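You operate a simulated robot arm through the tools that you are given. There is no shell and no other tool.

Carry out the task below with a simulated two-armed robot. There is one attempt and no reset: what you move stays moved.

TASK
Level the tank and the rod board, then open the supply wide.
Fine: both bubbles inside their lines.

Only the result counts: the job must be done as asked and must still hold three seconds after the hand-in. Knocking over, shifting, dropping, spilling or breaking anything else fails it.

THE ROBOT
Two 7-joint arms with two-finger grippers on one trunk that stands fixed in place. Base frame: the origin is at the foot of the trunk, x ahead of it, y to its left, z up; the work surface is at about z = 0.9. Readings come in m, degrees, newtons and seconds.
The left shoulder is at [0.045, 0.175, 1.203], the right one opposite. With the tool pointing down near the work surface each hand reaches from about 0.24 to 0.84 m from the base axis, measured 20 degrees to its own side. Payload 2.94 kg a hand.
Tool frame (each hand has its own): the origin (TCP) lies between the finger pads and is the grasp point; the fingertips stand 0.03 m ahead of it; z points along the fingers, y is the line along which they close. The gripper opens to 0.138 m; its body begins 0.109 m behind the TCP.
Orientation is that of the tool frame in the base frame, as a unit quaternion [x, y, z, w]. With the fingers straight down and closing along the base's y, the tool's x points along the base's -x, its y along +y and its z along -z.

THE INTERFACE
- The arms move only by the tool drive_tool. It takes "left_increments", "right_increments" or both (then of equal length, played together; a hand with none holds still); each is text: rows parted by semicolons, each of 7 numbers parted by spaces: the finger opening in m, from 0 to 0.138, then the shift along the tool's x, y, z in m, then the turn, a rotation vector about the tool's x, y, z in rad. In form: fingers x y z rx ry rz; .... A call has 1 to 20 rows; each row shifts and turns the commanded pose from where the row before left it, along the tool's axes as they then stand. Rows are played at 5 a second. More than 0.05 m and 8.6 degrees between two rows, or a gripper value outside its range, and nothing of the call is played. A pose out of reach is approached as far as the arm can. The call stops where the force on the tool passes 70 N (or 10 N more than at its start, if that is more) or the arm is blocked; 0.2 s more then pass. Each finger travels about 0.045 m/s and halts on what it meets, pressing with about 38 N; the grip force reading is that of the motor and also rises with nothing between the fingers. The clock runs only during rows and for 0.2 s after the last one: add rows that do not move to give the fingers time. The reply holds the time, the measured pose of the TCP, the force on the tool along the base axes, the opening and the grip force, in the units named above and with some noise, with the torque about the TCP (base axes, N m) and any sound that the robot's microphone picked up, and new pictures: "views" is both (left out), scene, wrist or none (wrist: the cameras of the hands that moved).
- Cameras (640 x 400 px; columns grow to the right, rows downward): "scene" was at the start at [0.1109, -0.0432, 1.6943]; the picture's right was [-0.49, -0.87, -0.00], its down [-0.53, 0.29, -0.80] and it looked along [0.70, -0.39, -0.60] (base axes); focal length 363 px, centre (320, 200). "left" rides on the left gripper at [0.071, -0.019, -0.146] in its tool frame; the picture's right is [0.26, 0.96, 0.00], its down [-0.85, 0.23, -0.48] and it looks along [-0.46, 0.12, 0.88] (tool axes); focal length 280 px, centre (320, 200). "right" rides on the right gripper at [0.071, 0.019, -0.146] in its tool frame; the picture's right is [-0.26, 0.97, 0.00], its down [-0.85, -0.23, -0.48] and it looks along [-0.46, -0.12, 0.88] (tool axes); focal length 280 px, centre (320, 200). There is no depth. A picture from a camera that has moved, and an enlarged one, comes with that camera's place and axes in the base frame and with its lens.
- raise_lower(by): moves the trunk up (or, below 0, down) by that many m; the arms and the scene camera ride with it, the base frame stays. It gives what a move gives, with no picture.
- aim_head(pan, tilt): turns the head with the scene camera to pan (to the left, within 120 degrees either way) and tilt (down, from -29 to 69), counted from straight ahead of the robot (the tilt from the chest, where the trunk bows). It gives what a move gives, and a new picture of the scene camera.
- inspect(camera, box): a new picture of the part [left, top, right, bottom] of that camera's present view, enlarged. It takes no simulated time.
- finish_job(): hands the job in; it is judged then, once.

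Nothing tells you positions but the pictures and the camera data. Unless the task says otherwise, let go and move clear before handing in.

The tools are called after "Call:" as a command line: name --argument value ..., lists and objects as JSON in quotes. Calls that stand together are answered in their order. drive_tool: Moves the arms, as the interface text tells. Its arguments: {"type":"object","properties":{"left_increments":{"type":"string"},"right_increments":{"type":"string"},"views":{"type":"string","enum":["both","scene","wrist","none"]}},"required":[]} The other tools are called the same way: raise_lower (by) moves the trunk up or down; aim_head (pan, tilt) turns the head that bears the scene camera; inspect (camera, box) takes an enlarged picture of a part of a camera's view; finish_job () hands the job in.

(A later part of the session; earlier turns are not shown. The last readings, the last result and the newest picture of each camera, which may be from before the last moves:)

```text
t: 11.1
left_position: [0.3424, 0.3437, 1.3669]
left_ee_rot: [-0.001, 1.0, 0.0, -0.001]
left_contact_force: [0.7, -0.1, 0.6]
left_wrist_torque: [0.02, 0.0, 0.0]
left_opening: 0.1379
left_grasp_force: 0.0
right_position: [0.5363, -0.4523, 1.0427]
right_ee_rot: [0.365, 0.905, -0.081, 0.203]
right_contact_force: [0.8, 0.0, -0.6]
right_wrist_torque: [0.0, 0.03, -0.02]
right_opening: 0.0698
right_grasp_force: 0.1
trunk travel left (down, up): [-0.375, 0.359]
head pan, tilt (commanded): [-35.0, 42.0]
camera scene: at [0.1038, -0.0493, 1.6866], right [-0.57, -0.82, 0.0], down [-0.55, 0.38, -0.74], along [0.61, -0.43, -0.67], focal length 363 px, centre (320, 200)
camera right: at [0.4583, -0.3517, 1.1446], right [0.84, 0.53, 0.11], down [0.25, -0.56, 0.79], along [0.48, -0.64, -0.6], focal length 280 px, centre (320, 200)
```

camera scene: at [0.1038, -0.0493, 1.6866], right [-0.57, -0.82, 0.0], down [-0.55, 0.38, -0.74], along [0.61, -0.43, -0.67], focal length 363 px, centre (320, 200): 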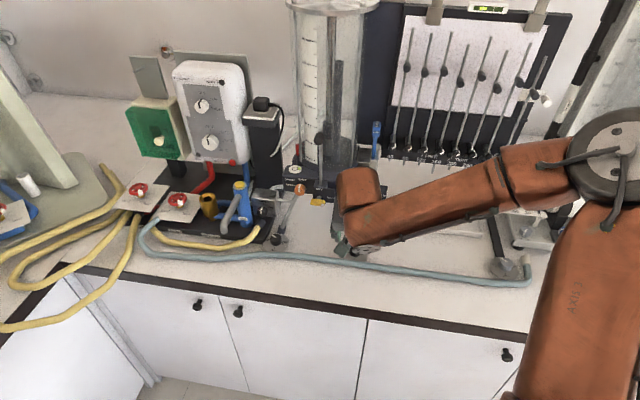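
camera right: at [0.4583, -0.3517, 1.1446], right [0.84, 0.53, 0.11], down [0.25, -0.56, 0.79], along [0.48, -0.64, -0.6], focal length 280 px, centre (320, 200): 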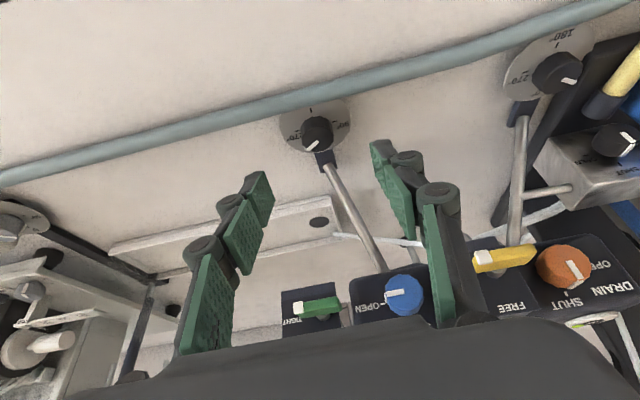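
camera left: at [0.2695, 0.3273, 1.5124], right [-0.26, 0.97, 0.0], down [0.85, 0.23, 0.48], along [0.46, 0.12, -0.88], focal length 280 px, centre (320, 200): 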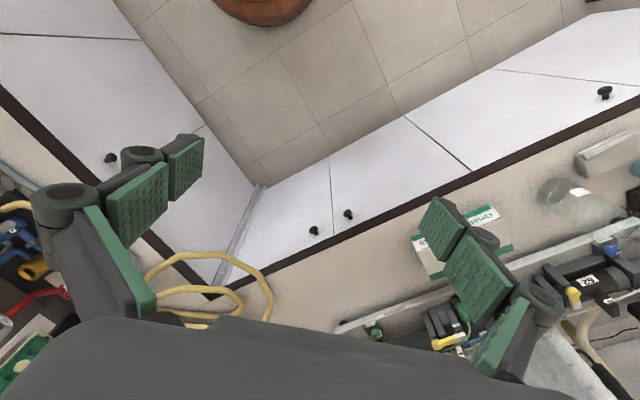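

The knob lines up where I predicted for the tool axis (318, 135 against 320, 133). I'll advance along the axis with the fingers at 0.07.

Call:
drive_tool --right_increments "0.07 0 0 0.02 0 0 0;0.07 0 0 0.02 0 0 0;0.07 0 0 0.02 0 0 0;0.07 0 0 0.02 0 0 0" --views "wrist"

Call:
inspect --camera "right" --box '[220, 100, 440, 260]'

Call:
inspect --camera "scene" --box '[280, 160, 420, 280]'

```text
t: 12.1
left_position: [0.3417, 0.3449, 1.3672]
left_ee_rot: [-0.001, 1.0, 0.0, 0.0]
left_contact_force: [0.3, -0.4, 0.0]
left_wrist_torque: [0.03, -0.04, 0.0]
left_opening: 0.138
left_grasp_force: 0.0
right_position: [0.5616, -0.4753, 0.9719]
right_ee_rot: [0.365, 0.905, -0.082, 0.202]
right_contact_force: [0.1, 0.0, -0.3]
right_wrist_torque: [0.0, 0.02, 0.0]
right_opening: 0.0698
right_grasp_force: 0.0
trunk travel left (down, up): [-0.375, 0.359]
head pan, tilt (commanded): [-35.0, 42.0]
camera right: at [0.4834, -0.3739, 1.0734], right [0.84, 0.53, 0.11], down [0.25, -0.56, 0.79], along [0.48, -0.64, -0.6], focal length 280 px, centre (320, 200)
```

right: 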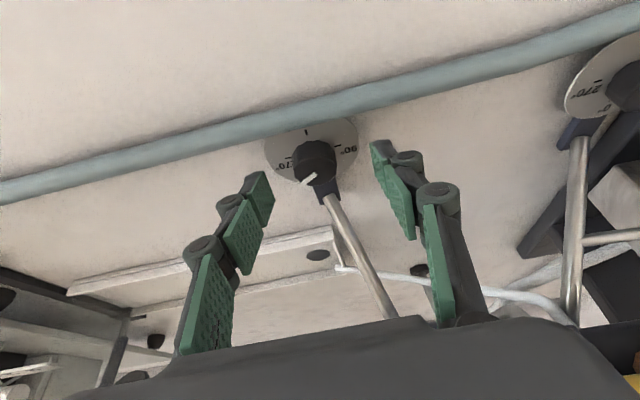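

```text
2.50 times, centred on (330, 180) of right
camera zoom: at [0.4834, -0.3739, 1.0734], right [0.84, 0.53, 0.11], down [0.25, -0.56, 0.79], along [0.48, -0.64, -0.6], focal length 701 px, centre (295, 250)
```

zoom: 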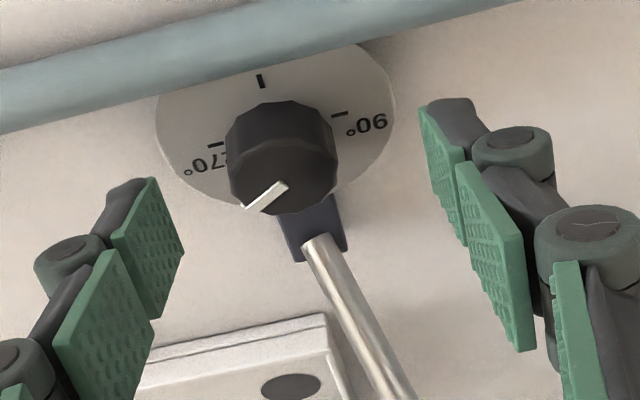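

```text
3.33 times, centred on (350, 220) of scene
camera zoom: at [0.1039, -0.0486, 1.6866], right [-0.57, -0.82, 0.0], down [-0.55, 0.38, -0.74], along [0.61, -0.43, -0.67], focal length 1209 px, centre (220, 133)
```

zoom: 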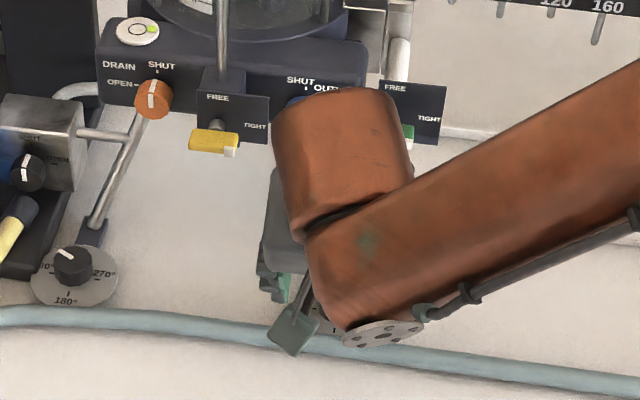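

The knob sits about 3 mm to the image-left of the tool axis. I'll correct that, advance the last 2 cm, and close gently on the knob.

Call:
drive_tool --right_increments "0.07 0 -0.003 0.0105 0 0 0;0.07 0 0 0.0105 0 0 0;0.07 0 0 0 0 0 0" --views "wrist"

Call:
inspect --camera "right" --box '[220, 100, 440, 260]'

```text
t: 12.9
left_position: [0.3422, 0.3441, 1.367]
left_ee_rot: [-0.001, 1.0, 0.0, 0.0]
left_contact_force: [0.1, 0.0, 0.0]
left_wrist_torque: [-0.03, 0.02, -0.01]
left_opening: 0.1378
left_grasp_force: 0.1
right_position: [0.5645, -0.4848, 0.952]
right_ee_rot: [0.365, 0.905, -0.083, 0.203]
right_contact_force: [-0.6, 0.1, 0.4]
right_wrist_torque: [0.06, 0.03, 0.03]
right_opening: 0.0703
right_grasp_force: 0.1
trunk travel left (down, up): [-0.375, 0.359]
head pan, tilt (commanded): [-35.0, 42.0]
camera right: at [0.4868, -0.3834, 1.0542], right [0.84, 0.53, 0.11], down [0.25, -0.56, 0.79], along [0.48, -0.64, -0.6], focal length 280 px, centre (320, 200)
```

right: 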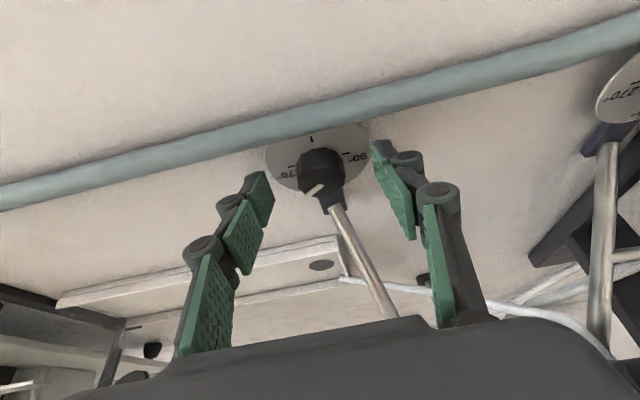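

```text
2.50 times, centred on (330, 180) of right
camera zoom: at [0.4868, -0.3834, 1.0542], right [0.84, 0.53, 0.11], down [0.25, -0.56, 0.79], along [0.48, -0.64, -0.6], focal length 701 px, centre (295, 250)
```

zoom: 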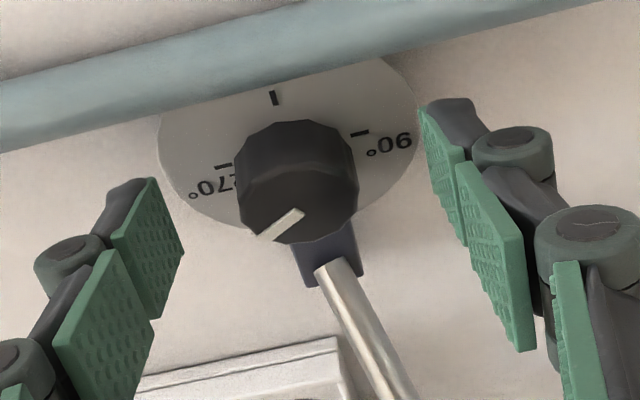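

Aligned well. I'll close the fingers on the knob.

Call:
drive_tool --right_increments "0.03 0 0 0 0 0 0;0.03 0 0 0 0 0 0;0.03 0 0 0 0 0 0;0.03 0 0 0 0 0 0" --views "wrist"

Call:
inspect --camera "right" --box '[220, 100, 440, 260]'

Call:
inspect --camera "scene" --box '[290, 165, 310, 178]'

```text
t: 13.9
left_position: [0.342, 0.3431, 1.3668]
left_ee_rot: [-0.001, 1.0, 0.0, 0.0]
left_contact_force: [-1.0, -0.1, 0.0]
left_wrist_torque: [-0.02, 0.0, 0.02]
left_opening: 0.138
left_grasp_force: 0.1
right_position: [0.564, -0.4849, 0.953]
right_ee_rot: [0.365, 0.905, -0.081, 0.202]
right_contact_force: [-0.5, 1.2, -0.5]
right_wrist_torque: [0.06, 0.01, 0.02]
right_opening: 0.0315
right_grasp_force: 39.2
trunk travel left (down, up): [-0.375, 0.359]
head pan, tilt (commanded): [-35.0, 42.0]
camera right: at [0.4868, -0.3832, 1.0542], right [0.84, 0.53, 0.11], down [0.25, -0.56, 0.79], along [0.48, -0.64, -0.6], focal length 280 px, centre (320, 200)
```

right: 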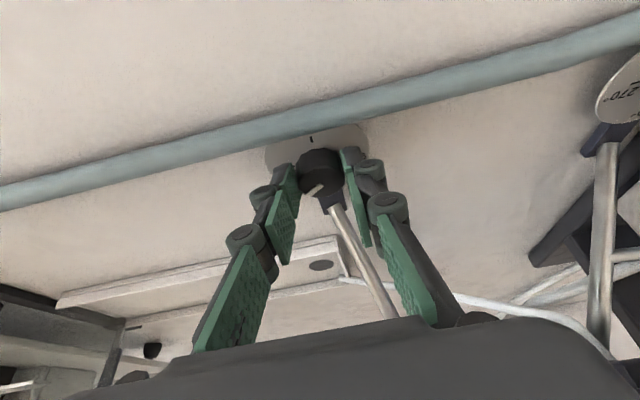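

```text
2.50 times, centred on (330, 180) of right
camera zoom: at [0.4868, -0.3832, 1.0542], right [0.84, 0.53, 0.11], down [0.25, -0.56, 0.79], along [0.48, -0.64, -0.6], focal length 701 px, centre (295, 250)
```

zoom: 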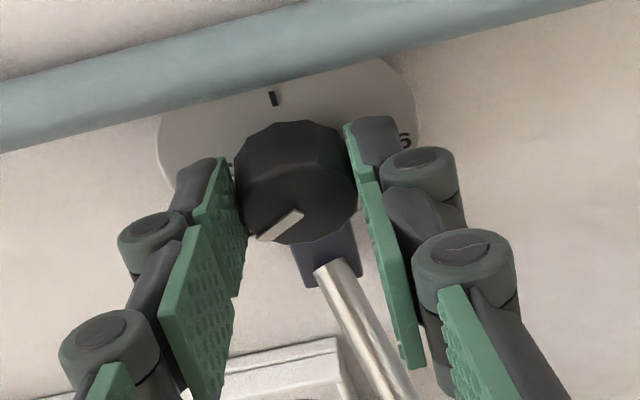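

```text
16.00 times, centred on (300, 172) of scene
camera zoom: at [0.1034, -0.0481, 1.6867], right [-0.57, -0.82, 0.0], down [-0.55, 0.38, -0.74], along [0.61, -0.43, -0.67], focal length 5805 px, centre (640, 656)
```

zoom: 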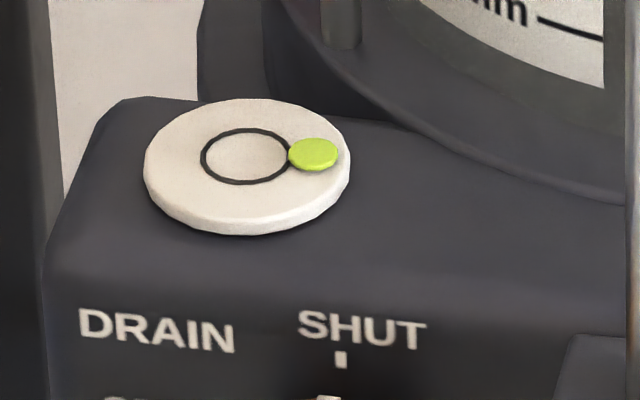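

Gripped at 0.0315 m, and the head camera has a clear view of the bubble. As a test I'll turn this knob about 30° counter-clockwise, the side with free room, pivoting on the knob's axis.

Call:
drive_tool --right_increments "0.03 0 -0.0014 0 -0.0554 0 -0.1187;0.03 0 -0.0014 0 -0.0554 0 -0.1187;0.03 0 -0.0014 0 -0.0554 0 -0.1187;0.03 0 -0.0014 0 -0.0554 0 -0.1187;0.03 0 0 0 0 0 0" --views "wrist"

Call:
inspect --camera "right" --box '[220, 100, 440, 260]'

Call:
inspect --camera "scene" --box '[290, 165, 310, 178]'

Call:
inspect --camera "scene" --box '[280, 160, 420, 280]'

```text
t: 15.1
left_position: [0.3424, 0.3445, 1.3668]
left_ee_rot: [0.0, 1.0, 0.0, 0.0]
left_contact_force: [0.6, -0.6, 0.3]
left_wrist_torque: [0.01, -0.03, 0.03]
left_opening: 0.138
left_grasp_force: 0.0
right_position: [0.5604, -0.491, 0.9525]
right_ee_rot: [0.118, 0.969, -0.027, 0.218]
right_contact_force: [0.9, -0.4, 5.7]
right_wrist_torque: [0.03, -0.25, 0.01]
right_opening: 0.0313
right_grasp_force: 45.2
trunk travel left (down, up): [-0.375, 0.359]
head pan, tilt (commanded): [-35.0, 42.0]
camera right: at [0.4433, -0.4411, 1.0539], right [0.46, 0.88, 0.11], down [0.49, -0.36, 0.79], along [0.74, -0.31, -0.6], focal length 280 px, centre (320, 200)
```

right: 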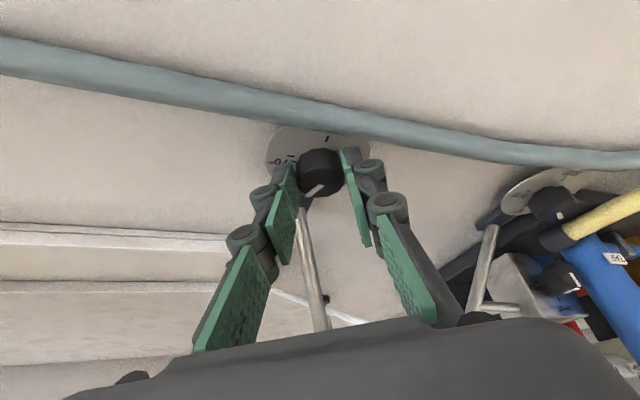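

```text
2.50 times, centred on (330, 180) of right
camera zoom: at [0.4433, -0.4411, 1.0539], right [0.46, 0.88, 0.11], down [0.49, -0.36, 0.79], along [0.74, -0.31, -0.6], focal length 701 px, centre (295, 250)
```

zoom: 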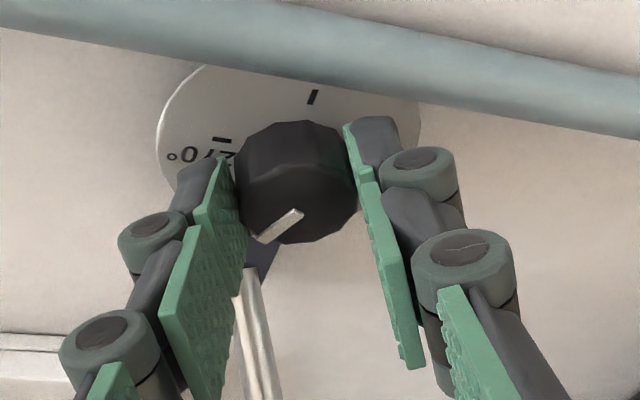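

```text
16.00 times, centred on (300, 172) of scene
camera zoom: at [0.1028, -0.0477, 1.6868], right [-0.57, -0.82, 0.0], down [-0.55, 0.38, -0.74], along [0.61, -0.43, -0.67], focal length 5805 px, centre (640, 656)
```

zoom: 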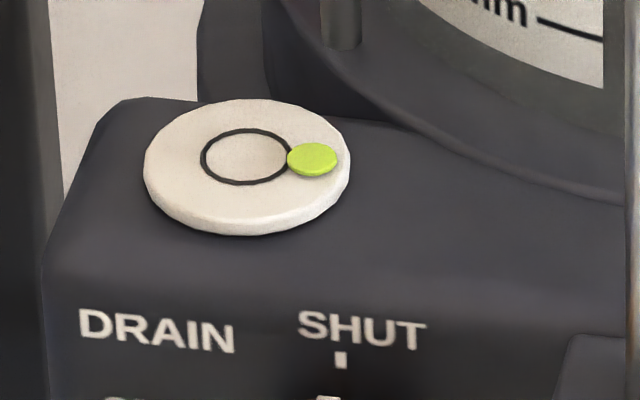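

```text
3.33 times, centred on (350, 220) of scene
camera zoom: at [0.1028, -0.0477, 1.6868], right [-0.57, -0.82, 0.0], down [-0.55, 0.38, -0.74], along [0.61, -0.43, -0.67], focal length 1209 px, centre (220, 133)
```

zoom: 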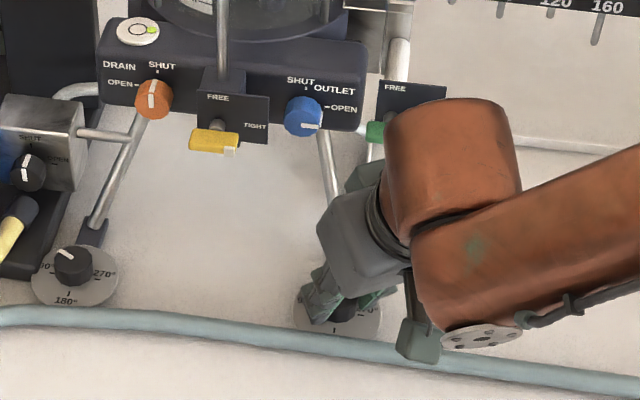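

The knob turned with the hand, and 30° counter-clockwise swung the bubble slightly toward the front. That suggests counter-clockwise raises this foot and the bubble is at the edge of its travel. I need this right foot lower, so I'll turn it back 45° clockwise.

Call:
drive_tool --right_increments "0.03 0 0.0014 0 0.0554 0 0.1187;0.03 0 0.0014 0 0.0554 0 0.1187;0.03 0 0.0014 0 0.0554 0 0.1187;0.03 0 0.0014 0 0.0554 0 0.1187;0.03 0 0.0014 0 0.0554 0 0.1187;0.03 0 0.0014 0 0.0554 0 0.1187;0.03 0 0 0 0 0 0" --views "wrist"

Call:
inspect --camera "scene" --box '[290, 165, 310, 178]'

Call:
inspect --camera "scene" --box '[280, 160, 420, 280]'

```text
t: 16.7
left_position: [0.3431, 0.3436, 1.3666]
left_ee_rot: [-0.001, 1.0, 0.0, 0.0]
left_contact_force: [-0.2, 0.0, 0.9]
left_wrist_torque: [-0.02, -0.02, 0.01]
left_opening: 0.138
left_grasp_force: 0.1
right_position: [0.5666, -0.483, 0.9522]
right_ee_rot: [0.48, 0.849, -0.107, 0.191]
right_contact_force: [13.0, -8.4, 7.4]
right_wrist_torque: [-0.85, -0.7, 0.06]
right_opening: 0.0315
right_grasp_force: 45.3
trunk travel left (down, up): [-0.375, 0.359]
head pan, tilt (commanded): [-35.0, 42.0]
camera right: at [0.5182, -0.3644, 1.054], right [0.95, 0.29, 0.11], down [0.09, -0.6, 0.79], along [0.3, -0.74, -0.6], focal length 280 px, centre (320, 200)
```

right: 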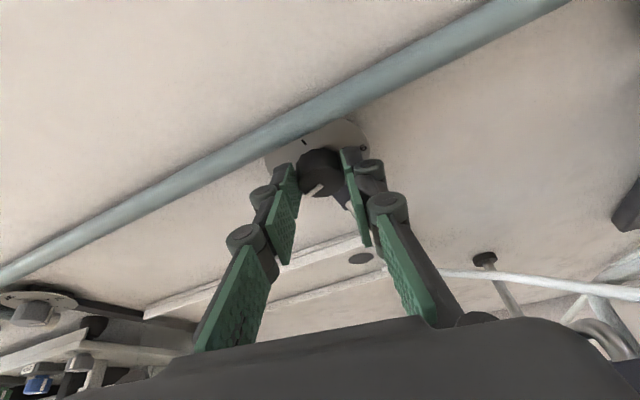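

```text
16.00 times, centred on (300, 172) of scene
camera zoom: at [0.1042, -0.0485, 1.6866], right [-0.57, -0.82, 0.0], down [-0.55, 0.38, -0.74], along [0.61, -0.43, -0.67], focal length 5805 px, centre (640, 656)
```

zoom: 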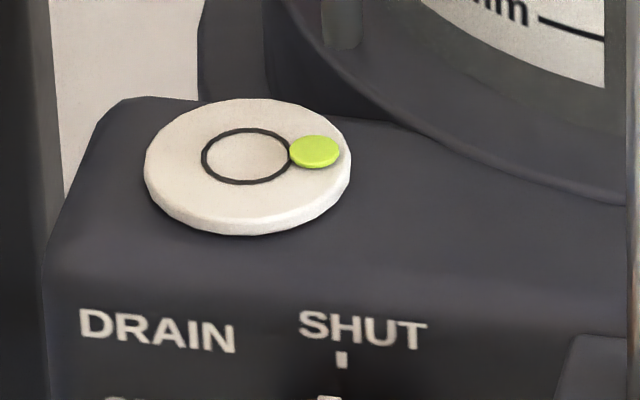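

```text
3.33 times, centred on (350, 220) of scene
camera zoom: at [0.1042, -0.0485, 1.6866], right [-0.57, -0.82, 0.0], down [-0.55, 0.38, -0.74], along [0.61, -0.43, -0.67], focal length 1209 px, centre (220, 133)
```

zoom: 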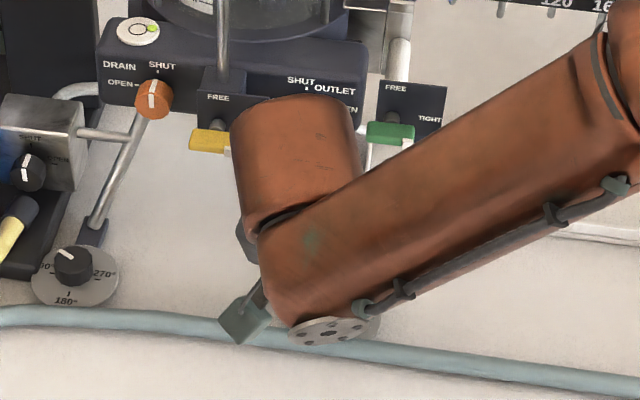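

The side force has grown to about 15 N, so the grip is slightly off the knob's axis. I'll release, swing the open hand back counter-clockwise and re-centre before turning further.

Call:
drive_tool --right_increments "0.05 0 0 0 0 0 0;0.07 0 0 0 0 0 0;0.07 0 0 0 0 0 0;0.07 0 0 0 0 0 0" --views "wrist"

Call:
inspect --camera "right" --box '[220, 100, 440, 260]'

Call:
inspect --camera "scene" --box '[290, 165, 310, 178]'

```text
t: 17.7
left_position: [0.3426, 0.3444, 1.3672]
left_ee_rot: [-0.001, 1.0, 0.0, 0.0]
left_contact_force: [0.1, -0.4, 0.9]
left_wrist_torque: [0.02, -0.01, 0.02]
left_opening: 0.1382
left_grasp_force: 0.1
right_position: [0.5667, -0.4823, 0.9509]
right_ee_rot: [0.481, 0.849, -0.107, 0.19]
right_contact_force: [-0.2, -1.3, 0.8]
right_wrist_torque: [0.0, 0.0, 0.01]
right_opening: 0.0701
right_grasp_force: 0.1
trunk travel left (down, up): [-0.375, 0.359]
head pan, tilt (commanded): [-35.0, 42.0]
camera right: at [0.5169, -0.3642, 1.0539], right [0.95, 0.29, 0.11], down [0.09, -0.6, 0.79], along [0.3, -0.74, -0.6], focal length 280 px, centre (320, 200)
```

right: 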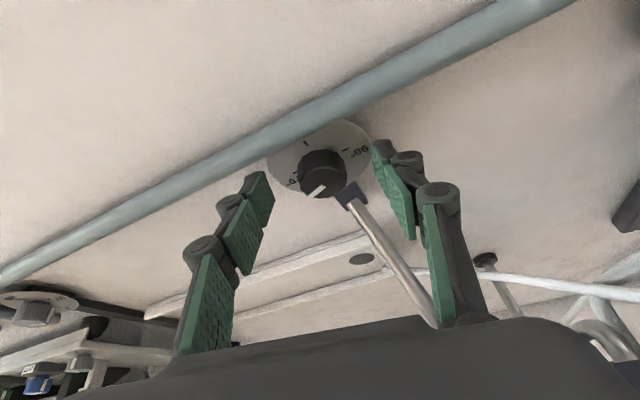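

```text
2.50 times, centred on (330, 180) of right
camera zoom: at [0.5169, -0.3642, 1.0539], right [0.95, 0.29, 0.11], down [0.09, -0.6, 0.79], along [0.3, -0.74, -0.6], focal length 701 px, centre (295, 250)
```

zoom: 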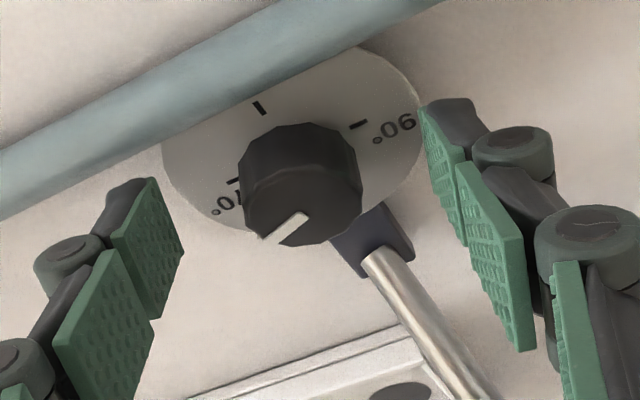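

```text
16.00 times, centred on (300, 172) of scene
camera zoom: at [0.1033, -0.0482, 1.6867], right [-0.57, -0.82, 0.0], down [-0.55, 0.38, -0.74], along [0.61, -0.43, -0.67], focal length 5805 px, centre (640, 656)
```

zoom: 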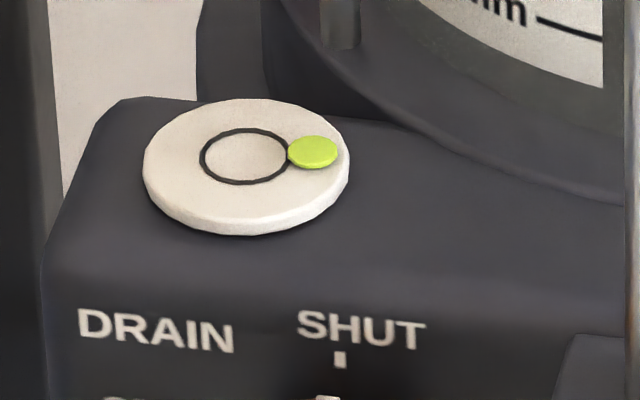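

The force drops to zero on release, so it was grip misalignment. I'll swing the open hand 50° counter-clockwise about the knob, shift 4 mm toward the tank to centre better, and check.

Call:
drive_tool --right_increments "0.07 0 -0.0015 0 -0.0614 0 -0.1317;0.07 0 -0.0015 0 -0.0614 0 -0.1317;0.07 0 -0.0015 0 -0.0614 0 -0.1317;0.07 0 -0.0015 0 -0.0614 0 -0.1317;0.07 0 -0.0015 0 -0.0614 0 -0.1317;0.07 0 -0.0015 0 -0.0614 0 -0.1317;0.07 -0.0036 0 0.001 0 0 0;0.07 0 0 0 0 0 0" --views "wrist"

Call:
inspect --camera "right" --box '[220, 100, 440, 260]'

```text
t: 19.5
left_position: [0.3419, 0.3434, 1.3671]
left_ee_rot: [-0.001, 1.0, 0.0, 0.0]
left_contact_force: [-0.3, 0.0, 0.6]
left_wrist_torque: [0.03, -0.03, 0.0]
left_opening: 0.1381
left_grasp_force: 0.1
right_position: [0.5641, -0.4911, 0.9521]
right_ee_rot: [0.076, 0.973, -0.018, 0.218]
right_contact_force: [-1.1, 0.3, 0.3]
right_wrist_torque: [0.0, -0.05, -0.01]
right_opening: 0.0702
right_grasp_force: 0.1
trunk travel left (down, up): [-0.375, 0.359]
head pan, tilt (commanded): [-35.0, 42.0]
camera right: at [0.4423, -0.4512, 1.0546], right [0.38, 0.92, 0.11], down [0.52, -0.31, 0.79], along [0.76, -0.25, -0.6], focal length 280 px, centre (320, 200)
```

right: 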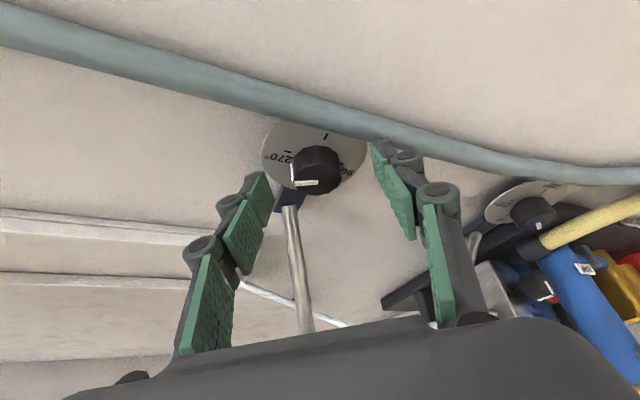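

```text
2.50 times, centred on (330, 180) of right
camera zoom: at [0.4423, -0.4512, 1.0546], right [0.38, 0.92, 0.11], down [0.52, -0.31, 0.79], along [0.76, -0.25, -0.6], focal length 701 px, centre (295, 250)
```

zoom: 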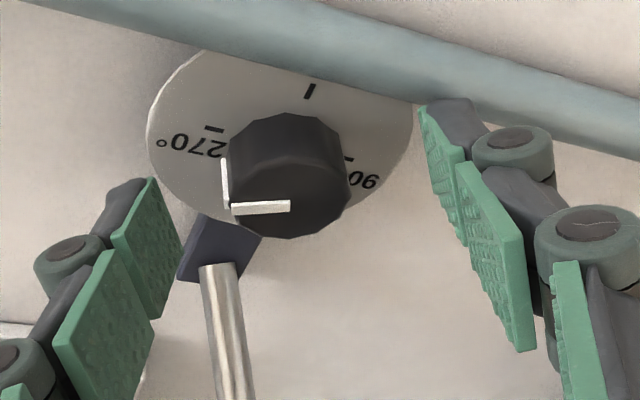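

Centred well now at (318, 182) against (320, 180). I'll grip and turn 40° clockwise.

Call:
drive_tool --right_increments "0.03 0 0 0 0 0 0;0.03 0 0 0 0 0 0;0.03 0 0 0 0 0 0;0.03 0.0 0.0015 0 0.0592 0 0.1268;0.03 0.0 0.0015 0 0.0592 0 0.1268;0.03 0.0 0.0015 0 0.0592 0 0.1268;0.03 0.0 0.0015 0 0.0592 0 0.1268;0.03 0.0 0.0015 0 0.0592 0 0.1268;0.03 0 0 0 0 0 0" --views "wrist"

Call:
inspect --camera "right" --box '[220, 100, 440, 260]'

Call:
inspect --camera "scene" --box '[290, 165, 310, 178]'

```text
t: 21.5
left_position: [0.3416, 0.3429, 1.3667]
left_ee_rot: [-0.001, 1.0, 0.0, 0.001]
left_contact_force: [-0.2, 0.3, 0.3]
left_wrist_torque: [0.01, -0.04, -0.01]
left_opening: 0.138
left_grasp_force: 0.0
right_position: [0.5648, -0.4837, 0.9518]
right_ee_rot: [0.407, 0.887, -0.091, 0.198]
right_contact_force: [-3.8, -3.2, -1.2]
right_wrist_torque: [-0.02, 0.09, -0.04]
right_opening: 0.0328
right_grasp_force: 2.8
trunk travel left (down, up): [-0.375, 0.359]
head pan, tilt (commanded): [-35.0, 42.0]
camera right: at [0.4982, -0.3753, 1.0541], right [0.89, 0.45, 0.11], down [0.2, -0.58, 0.79], along [0.42, -0.68, -0.6], focal length 280 px, centre (320, 200)
```

right: 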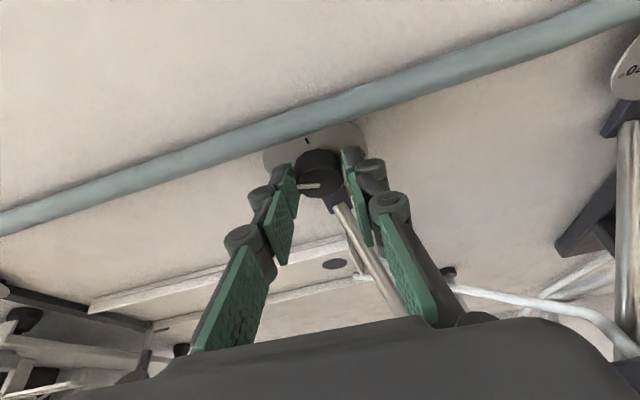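

```text
2.50 times, centred on (330, 180) of right
camera zoom: at [0.4982, -0.3753, 1.0541], right [0.89, 0.45, 0.11], down [0.2, -0.58, 0.79], along [0.42, -0.68, -0.6], focal length 701 px, centre (295, 250)
```

zoom: 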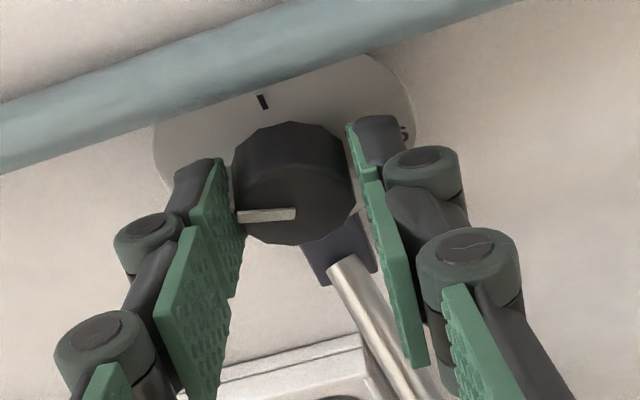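

```text
16.00 times, centred on (300, 172) of scene
camera zoom: at [0.1026, -0.0494, 1.6867], right [-0.57, -0.82, 0.0], down [-0.55, 0.38, -0.74], along [0.61, -0.43, -0.67], focal length 5805 px, centre (640, 656)
```

zoom: 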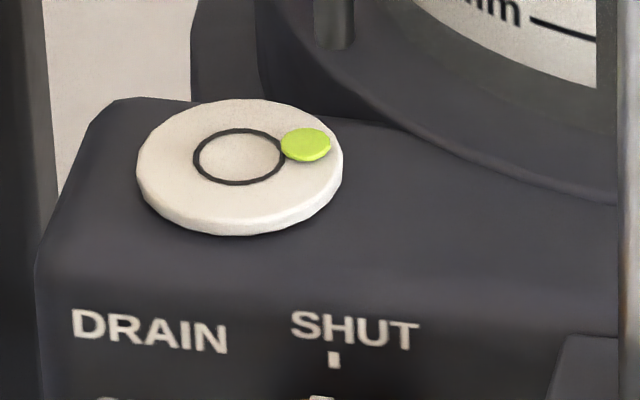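

In the tank's own axes, the front–rear reading moves about 8.4 px per 30° of turn and the side reading is pinned at its limit. The tank is now rear-high, so I need to raise the left foot about 110° counter-clockwise. I'll release, back out along the tool axis and go to the left foot.

Call:
drive_tool --right_increments "0.05 0 0 0 0 0 0;0.07 0 0 0 0 0 0;0.07 0 0 0 0 0 0;0.07 0 0 -0.02 0 0 0;0.07 0 0 -0.03 0 0 0;0.07 0 0 -0.03 0 0 0;0.07 0 0 -0.03 0 0 0" --views "wrist"

Call:
inspect --camera "scene" --box '[290, 165, 310, 178]'

Call:
inspect --camera "right" --box '[240, 60, 640, 320]'

```text
t: 23.1
left_position: [0.3407, 0.3448, 1.3661]
left_ee_rot: [-0.001, 1.0, -0.001, -0.001]
left_contact_force: [0.0, -0.1, -0.1]
left_wrist_torque: [0.01, -0.05, 0.04]
left_opening: 0.1381
left_grasp_force: 0.0
right_position: [0.5343, -0.4475, 1.0506]
right_ee_rot: [0.406, 0.887, -0.091, 0.199]
right_contact_force: [0.1, 0.0, -0.4]
right_wrist_torque: [-0.02, -0.03, -0.04]
right_opening: 0.0701
right_grasp_force: 0.0
trunk travel left (down, up): [-0.375, 0.359]
head pan, tilt (commanded): [-35.0, 42.0]
camera right: at [0.4673, -0.3393, 1.1531], right [0.88, 0.45, 0.11], down [0.2, -0.58, 0.79], along [0.42, -0.68, -0.6], focal length 280 px, centre (320, 200)
```

right: 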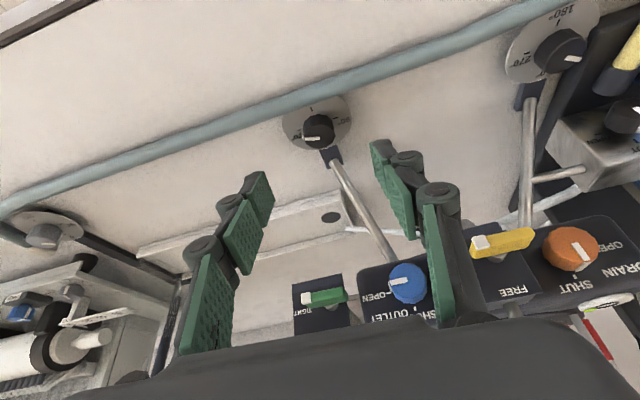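

```text
16.00 times, centred on (300, 172) of scene
camera zoom: at [0.1025, -0.0476, 1.6868], right [-0.57, -0.82, 0.0], down [-0.55, 0.38, -0.74], along [0.61, -0.43, -0.67], focal length 5805 px, centre (640, 656)
```

zoom: 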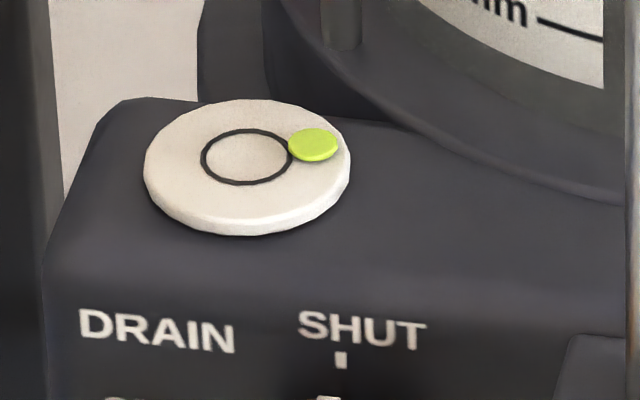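

```text
1.54 times, centred on (440, 190) of right
camera zoom: at [0.4673, -0.3393, 1.1531], right [0.88, 0.45, 0.11], down [0.2, -0.58, 0.79], along [0.42, -0.68, -0.6], focal length 431 px, centre (135, 215)
```

zoom: 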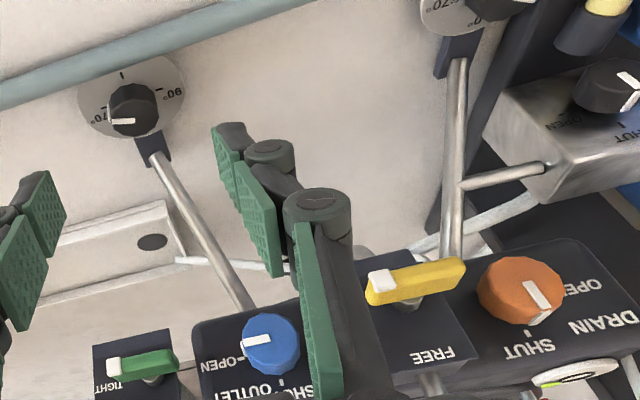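

Released cleanly. Next is the left foot at about (0.727, -0.335), with the heater base corner close beside it and the orange knob and yellow lever above. I'll go via a higher waypoint nearer the robot, yaw 25°, and stop 0.12 m short to look.

Call:
drive_tool --right_increments "0.07 0.0047 0.0291 -0.0242 0 0 0;0.07 0.0047 0.0291 -0.0242 0 0 0;0.07 0.0047 0.0291 -0.0242 0 0 0;0.07 0.0047 0.0291 -0.0242 0 0 0;0.07 0 0 0 -0.0614 0 -0.1317;0.07 0 0 0 -0.0614 0 -0.1317;0.07 0 0 0 -0.0614 0 -0.1317;0.07 -0.0125 0.0171 0.0371 0 0 0;0.07 -0.0125 0.0171 0.0371 0 0 0;0.07 -0.0125 0.0171 0.0371 0 0 0;0.07 0 0 0 0 0 0" --views "both"

Call:
inspect --camera "right" --box '[200, 60, 480, 260]'

Call:
inspect --camera "scene" --box '[220, 160, 360, 260]'

```text
t: 25.5
left_position: [0.3419, 0.3455, 1.3675]
left_ee_rot: [-0.002, 1.0, -0.001, 0.0]
left_contact_force: [-0.7, 0.4, 0.3]
left_wrist_torque: [-0.01, -0.02, 0.0]
left_opening: 0.1382
left_grasp_force: 0.1
right_position: [0.6681, -0.3227, 1.0506]
right_ee_rot: [0.203, 0.954, -0.045, 0.215]
right_contact_force: [-0.2, 0.6, 0.2]
right_wrist_torque: [-0.01, -0.01, -0.02]
right_opening: 0.07
right_grasp_force: 0.0
right hand out of reach, approached as far as the arm can: row 10
trunk travel left (down, up): [-0.375, 0.359]
head pan, tilt (commanded): [-35.0, 42.0]
camera scene: at [0.1023, -0.0475, 1.6869], right [-0.57, -0.82, 0.0], down [-0.55, 0.38, -0.74], along [0.61, -0.43, -0.67], focal length 363 px, centre (320, 200)
camera right: at [0.5614, -0.2531, 1.1526], right [0.61, 0.79, 0.11], down [0.42, -0.44, 0.79], along [0.67, -0.44, -0.6], focal length 280 px, centre (320, 200)
```

scene: 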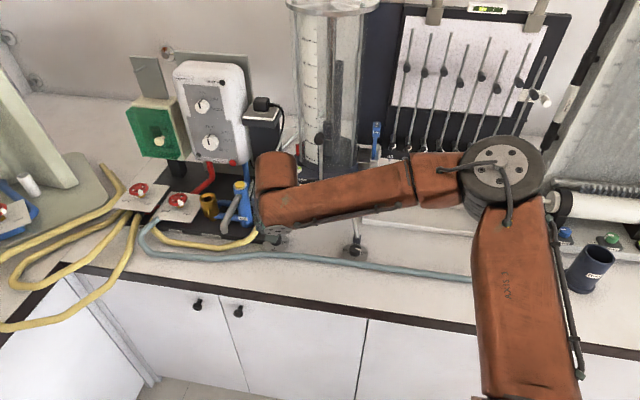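
right: 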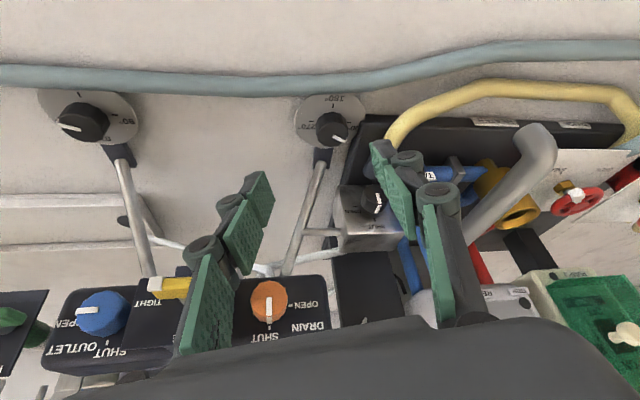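

```text
2.00 times, centred on (340, 160) of right
camera zoom: at [0.5614, -0.2531, 1.1526], right [0.61, 0.79, 0.11], down [0.42, -0.44, 0.79], along [0.67, -0.44, -0.6], focal length 561 px, centre (280, 280)
```

zoom: 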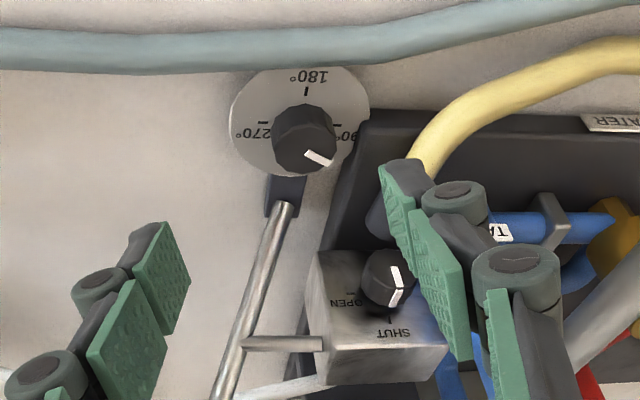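

```text
4.00 times, centred on (290, 210) of scene
camera zoom: at [0.1023, -0.0475, 1.6869], right [-0.57, -0.82, 0.0], down [-0.55, 0.38, -0.74], along [0.61, -0.43, -0.67], focal length 1451 px, centre (440, 160)
```

zoom: 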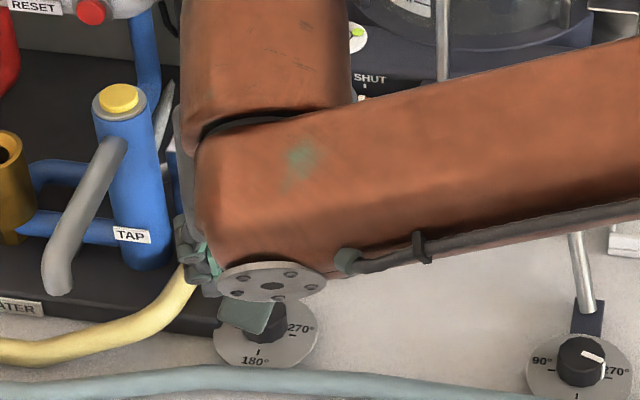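

The last step reported out of reach and stopped about 1.5 cm short. I'll check whether it settles with a hold, then try a different yaw.

Call:
drive_tool --right_increments "0.07 0 0 0 0 0 0;0.07 0 0 0 0 0 0" --views "none"

```text
t: 26.1
left_position: [0.343, 0.3443, 1.3673]
left_ee_rot: [0.0, 1.0, -0.001, 0.0]
left_contact_force: [0.0, 0.2, 0.1]
left_wrist_torque: [0.03, 0.0, 0.06]
left_opening: 0.138
left_grasp_force: 0.0
right_position: [0.6693, -0.3233, 1.0495]
right_ee_rot: [0.203, 0.955, -0.045, 0.214]
right_contact_force: [0.5, 0.7, -0.1]
right_wrist_torque: [0.03, 0.02, 0.01]
right_opening: 0.0696
right_grasp_force: 0.2
trunk travel left (down, up): [-0.375, 0.359]
head pan, tilt (commanded): [-35.0, 42.0]
```

It holds position. The view gives the left knob at (0.7265, -0.336), so I'll continue in small steps toward it.

Call:
drive_tool --right_increments "0.07 -0.001 0.0058 0.01 0 0 0;0.07 -0.001 0.0058 0.015 0 0 0;0.07 0 0 0.02 0 0 0;0.07 0 0 0.02 0 0 0" --views "wrist"

Call:
inspect --camera "right" --box '[200, 60, 480, 260]'

```text
t: 27.1
left_position: [0.3422, 0.3436, 1.3663]
left_ee_rot: [-0.001, 1.0, 0.0, 0.0]
left_contact_force: [-0.1, -1.2, 0.7]
left_wrist_torque: [-0.01, -0.04, -0.01]
left_opening: 0.138
left_grasp_force: 0.0
right_position: [0.6669, -0.3462, 1.0058]
right_ee_rot: [0.203, 0.955, -0.045, 0.213]
right_contact_force: [-0.6, 0.1, -0.5]
right_wrist_torque: [-0.01, -0.02, 0.02]
right_opening: 0.0698
right_grasp_force: 0.1
right hand out of reach, approached as far as the arm can: row 1, 2, 3, 4
trunk travel left (down, up): [-0.375, 0.359]
head pan, tilt (commanded): [-35.0, 42.0]
camera right: at [0.5603, -0.2772, 1.107], right [0.61, 0.78, 0.11], down [0.42, -0.44, 0.79], along [0.67, -0.44, -0.6], focal length 280 px, centre (320, 200)
```

right: 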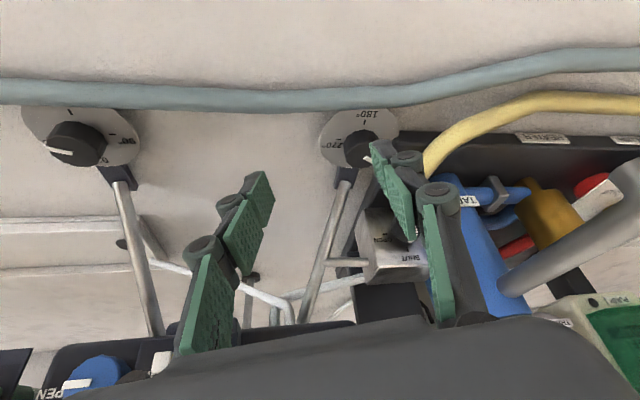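

```text
2.00 times, centred on (340, 160) of right
camera zoom: at [0.5603, -0.2772, 1.107], right [0.61, 0.78, 0.11], down [0.42, -0.44, 0.79], along [0.67, -0.44, -0.6], focal length 561 px, centre (280, 280)
```

zoom: 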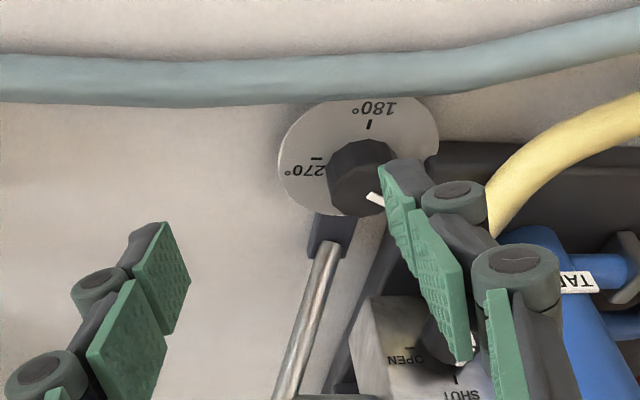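

The hand slid sideways instead of advancing, which looks like a joint limit in this tilted posture. I'll back off, bring the tool upright, and test whether a straight-down pose can get above the left foot.

Call:
drive_tool --right_increments "0.07 0 0 -0.035 0 0 0;0.07 0 0 -0.035 0 0 0;0.07 0 0 -0.035 0 0 0;0.07 0 0 0 0 0.11 0;0.07 0 0 0 0 0.11 0;0.07 0 0 0 0 0.11 0;0.07 0 0 0 0 0.11 0;0.07 0 0 0 0 0 0" --views "wrist"

```text
t: 28.9
left_position: [0.3431, 0.3434, 1.3661]
left_ee_rot: [-0.001, 1.0, -0.001, 0.0]
left_contact_force: [0.1, 0.0, 0.4]
left_wrist_torque: [0.01, -0.02, 0.01]
left_opening: 0.138
left_grasp_force: 0.2
right_position: [0.6107, -0.3329, 1.0999]
right_ee_rot: [0.209, 0.978, 0.0, 0.0]
right_contact_force: [-0.1, 0.2, -0.3]
right_wrist_torque: [-0.01, 0.02, -0.04]
right_opening: 0.0701
right_grasp_force: 0.0
right hand out of reach, approached as far as the arm can: row 7
trunk travel left (down, up): [-0.375, 0.359]
head pan, tilt (commanded): [-35.0, 42.0]
camera right: at [0.5547, -0.287, 1.2465], right [0.63, 0.77, 0.0], down [0.68, -0.56, 0.48], along [0.37, -0.3, -0.88], focal length 280 px, centre (320, 200)
```

right: 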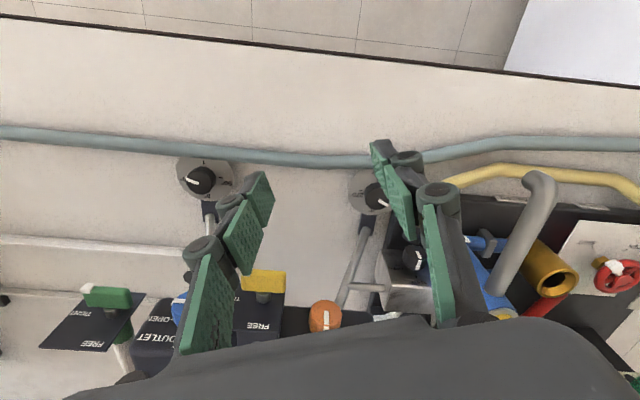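

Even upright, the arm stops short at this height. The stated reach is for poses well below the shoulder, so I'll raise the trunk 0.12 m, which lifts the hands clear as well, and test the reach again.

Call:
raise_lower --by 0.12

```text
t: 30.4
left_position: [0.3447, 0.3431, 1.486]
left_ee_rot: [-0.002, 1.0, 0.0, 0.0]
left_contact_force: [-1.2, -0.2, 0.1]
left_wrist_torque: [0.01, 0.02, -0.01]
left_opening: 0.138
left_grasp_force: 0.1
right_position: [0.5971, -0.334, 1.2475]
right_ee_rot: [0.209, 0.978, 0.005, 0.023]
right_contact_force: [0.3, -0.1, -0.1]
right_wrist_torque: [0.01, -0.01, 0.03]
right_opening: 0.0701
right_grasp_force: 0.1
trunk travel left (down, up): [-0.495, 0.239]
head pan, tilt (commanded): [-35.0, 42.0]
```

Call:
drive_tool --right_increments "0.07 0 0 0.04 0 0 0;0.07 0 0 0.04 0 0 0;0.07 0 0 0.04 0 0 0;0.07 -0.02 0.008 0 0 0 0;0.07 -0.02 0.008 0 0 0 0;0.07 -0.02 0.008 0 0 0 0;0.07 -0.02 0.008 0 0 0 0;0.07 0 0 0 0 0 0" --views "both"

```text
t: 32.2
left_position: [0.3442, 0.3429, 1.4865]
left_ee_rot: [0.0, 1.0, 0.0, 0.0]
left_contact_force: [-0.3, 0.3, 0.5]
left_wrist_torque: [-0.04, 0.01, -0.01]
left_opening: 0.1382
left_grasp_force: 0.1
right_position: [0.6004, -0.3706, 1.1569]
right_ee_rot: [0.209, 0.978, 0.005, 0.026]
right_contact_force: [-0.3, -0.3, -0.2]
right_wrist_torque: [-0.01, 0.02, 0.0]
right_opening: 0.0699
right_grasp_force: 0.0
right hand out of reach, approached as far as the arm can: row 2, 3, 4, 5, 6, 7
trunk travel left (down, up): [-0.495, 0.239]
head pan, tilt (commanded): [-35.0, 42.0]
camera scene: at [0.0646, -0.0482, 1.8067], right [-0.57, -0.82, 0.0], down [-0.55, 0.38, -0.74], along [0.61, -0.43, -0.67], focal length 363 px, centre (320, 200)
camera right: at [0.5366, -0.3241, 1.3002], right [0.63, 0.77, 0.03], down [0.66, -0.56, 0.51], along [0.41, -0.3, -0.86], focal length 280 px, centre (320, 200)
```

scene: 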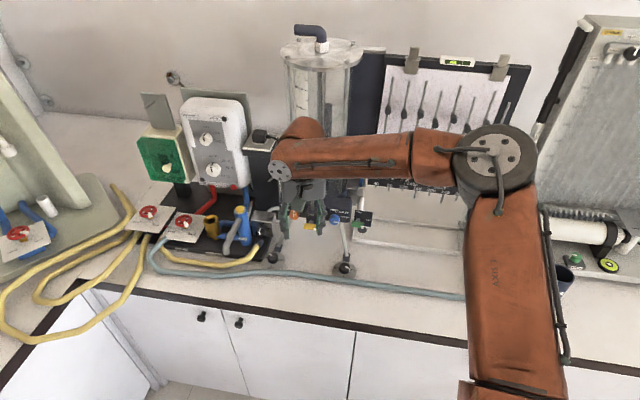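
right: 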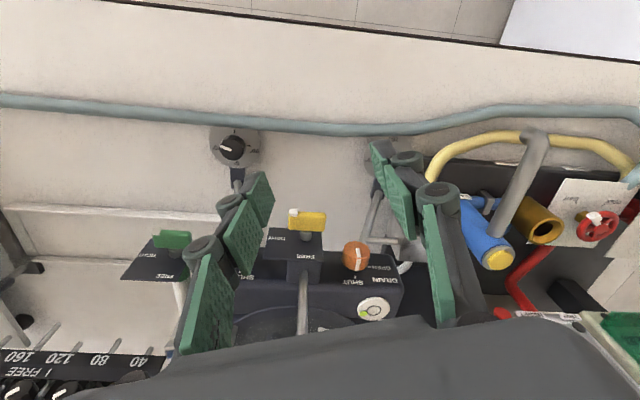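

Raising the trunk made it worse, and it also moved the shoulders back. The arm's elbow has probably drifted into a poor posture, so I'll take the right hand back near its starting pose to unwind it before trying again.

Call:
drive_tool --right_increments "0.07 0.0249 -0.0283 -0.0276 0 0 0;0.07 0.0249 -0.0283 -0.0276 0 0 0;0.07 0.0249 -0.0283 -0.0276 0 0 0;0.07 0.0249 -0.0283 -0.0276 0 0 0;0.07 0.0249 -0.0283 -0.0276 0 0 0;0.07 0.0249 -0.0283 -0.0276 0 0 0;0.07 0.0249 -0.0283 -0.0276 0 0 0;0.07 0 0 0 0 0 -0.14;0.07 0 0 0 0 0 -0.14;0.07 0 0 0 0 0 -0.14;0.07 0 0 0 0 0.05 0;0.07 0 0 0 0 0 0" --views "scene"

```text
t: 34.8
left_position: [0.3426, 0.3422, 1.4865]
left_ee_rot: [-0.001, 1.0, 0.0, -0.001]
left_contact_force: [-0.1, -0.1, -0.2]
left_wrist_torque: [0.03, 0.03, 0.01]
left_opening: 0.1382
left_grasp_force: 0.0
right_position: [0.3513, -0.4817, 1.3385]
right_ee_rot: [0.0, 1.0, 0.001, -0.001]
right_contact_force: [-0.4, -0.5, -0.3]
right_wrist_torque: [0.03, -0.02, 0.01]
right_opening: 0.07
right_grasp_force: 0.1
trunk travel left (down, up): [-0.495, 0.239]
head pan, tilt (commanded): [-35.0, 42.0]
camera scene: at [0.0639, -0.0494, 1.8067], right [-0.57, -0.82, 0.0], down [-0.55, 0.38, -0.74], along [0.61, -0.43, -0.67], focal length 363 px, centre (320, 200)
```

scene: 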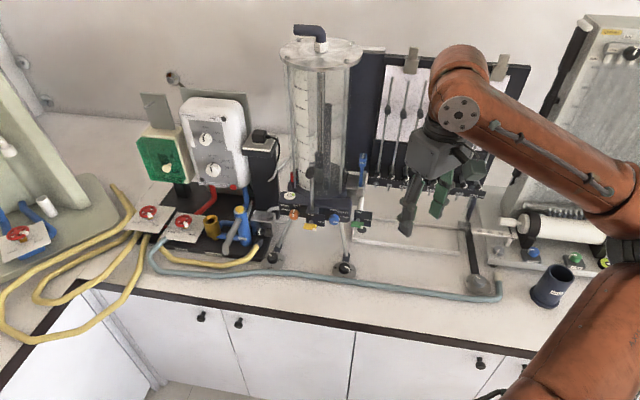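

Call:
raise_lower --by -0.12

Call:
drive_tool --right_increments "0.07 -0.04 0.015 0.01 0 0 0;0.07 -0.04 0.015 0.01 0 0 0;0.07 -0.04 0.015 0.01 0 0 0;0.07 -0.04 0.015 0.01 0 0 0;0.07 -0.04 0.015 0.01 0 0 0;0.07 -0.04 0.015 0.01 0 0 0;0.07 -0.04 0.015 0.01 0 0 0;0.07 -0.04 0.015 0.01 0 0 0;0.07 0 0 0 0 0 0" --views "both"

```text
t: 36.3
left_position: [0.3431, 0.342, 1.3671]
left_ee_rot: [-0.001, 1.0, 0.0, 0.0]
left_contact_force: [0.2, -0.3, -0.2]
left_wrist_torque: [0.02, 0.02, 0.04]
left_opening: 0.138
left_grasp_force: 0.2
right_position: [0.3504, -0.4795, 1.2184]
right_ee_rot: [0.0, 1.0, 0.0, 0.001]
right_contact_force: [-0.3, 0.9, 0.3]
right_wrist_torque: [0.0, 0.03, 0.01]
right_opening: 0.0699
right_grasp_force: 0.2
trunk travel left (down, up): [-0.375, 0.359]
head pan, tilt (commanded): [-35.0, 42.0]
```

```text
t: 38.3
left_position: [0.3435, 0.3416, 1.3668]
left_ee_rot: [-0.001, 1.0, 0.0, 0.0]
left_contact_force: [-0.1, -0.4, -0.4]
left_wrist_torque: [0.01, 0.07, -0.01]
left_opening: 0.1383
left_grasp_force: 0.1
right_position: [0.6259, -0.3742, 1.1355]
right_ee_rot: [0.0, 1.0, 0.0, 0.001]
right_contact_force: [-0.5, 0.0, 1.3]
right_wrist_torque: [0.03, 0.02, -0.03]
right_opening: 0.0698
right_grasp_force: 0.1
right hand out of reach, approached as far as the arm can: row 7, 8
trunk travel left (down, up): [-0.375, 0.359]
head pan, tilt (commanded): [-35.0, 42.0]
camera scene: at [0.1042, -0.0492, 1.6866], right [-0.57, -0.82, 0.0], down [-0.55, 0.38, -0.74], along [0.61, -0.43, -0.67], focal length 363 px, centre (320, 200)
camera right: at [0.5552, -0.3557, 1.2816], right [0.26, 0.96, 0.0], down [0.85, -0.23, 0.48], along [0.46, -0.12, -0.88], focal length 280 px, centre (320, 200)
```

scene: 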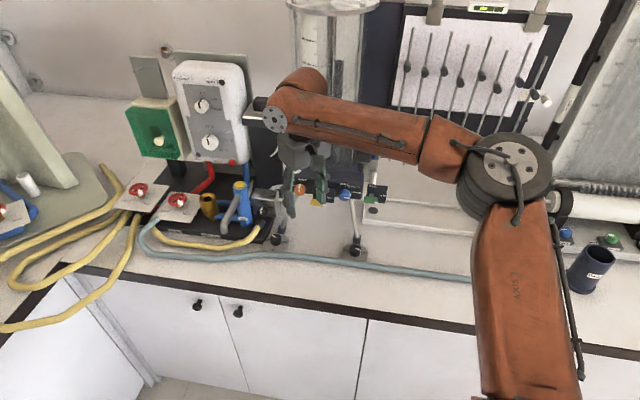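
right: 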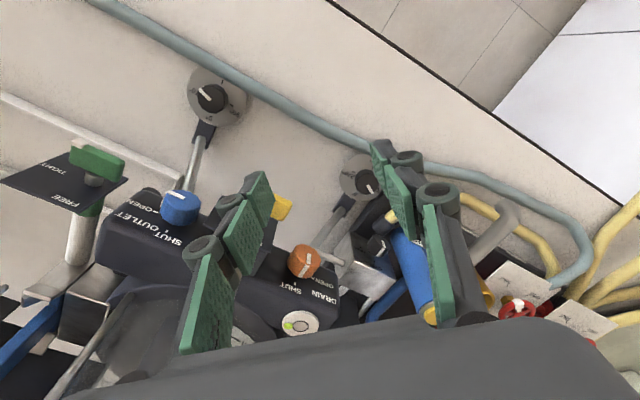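

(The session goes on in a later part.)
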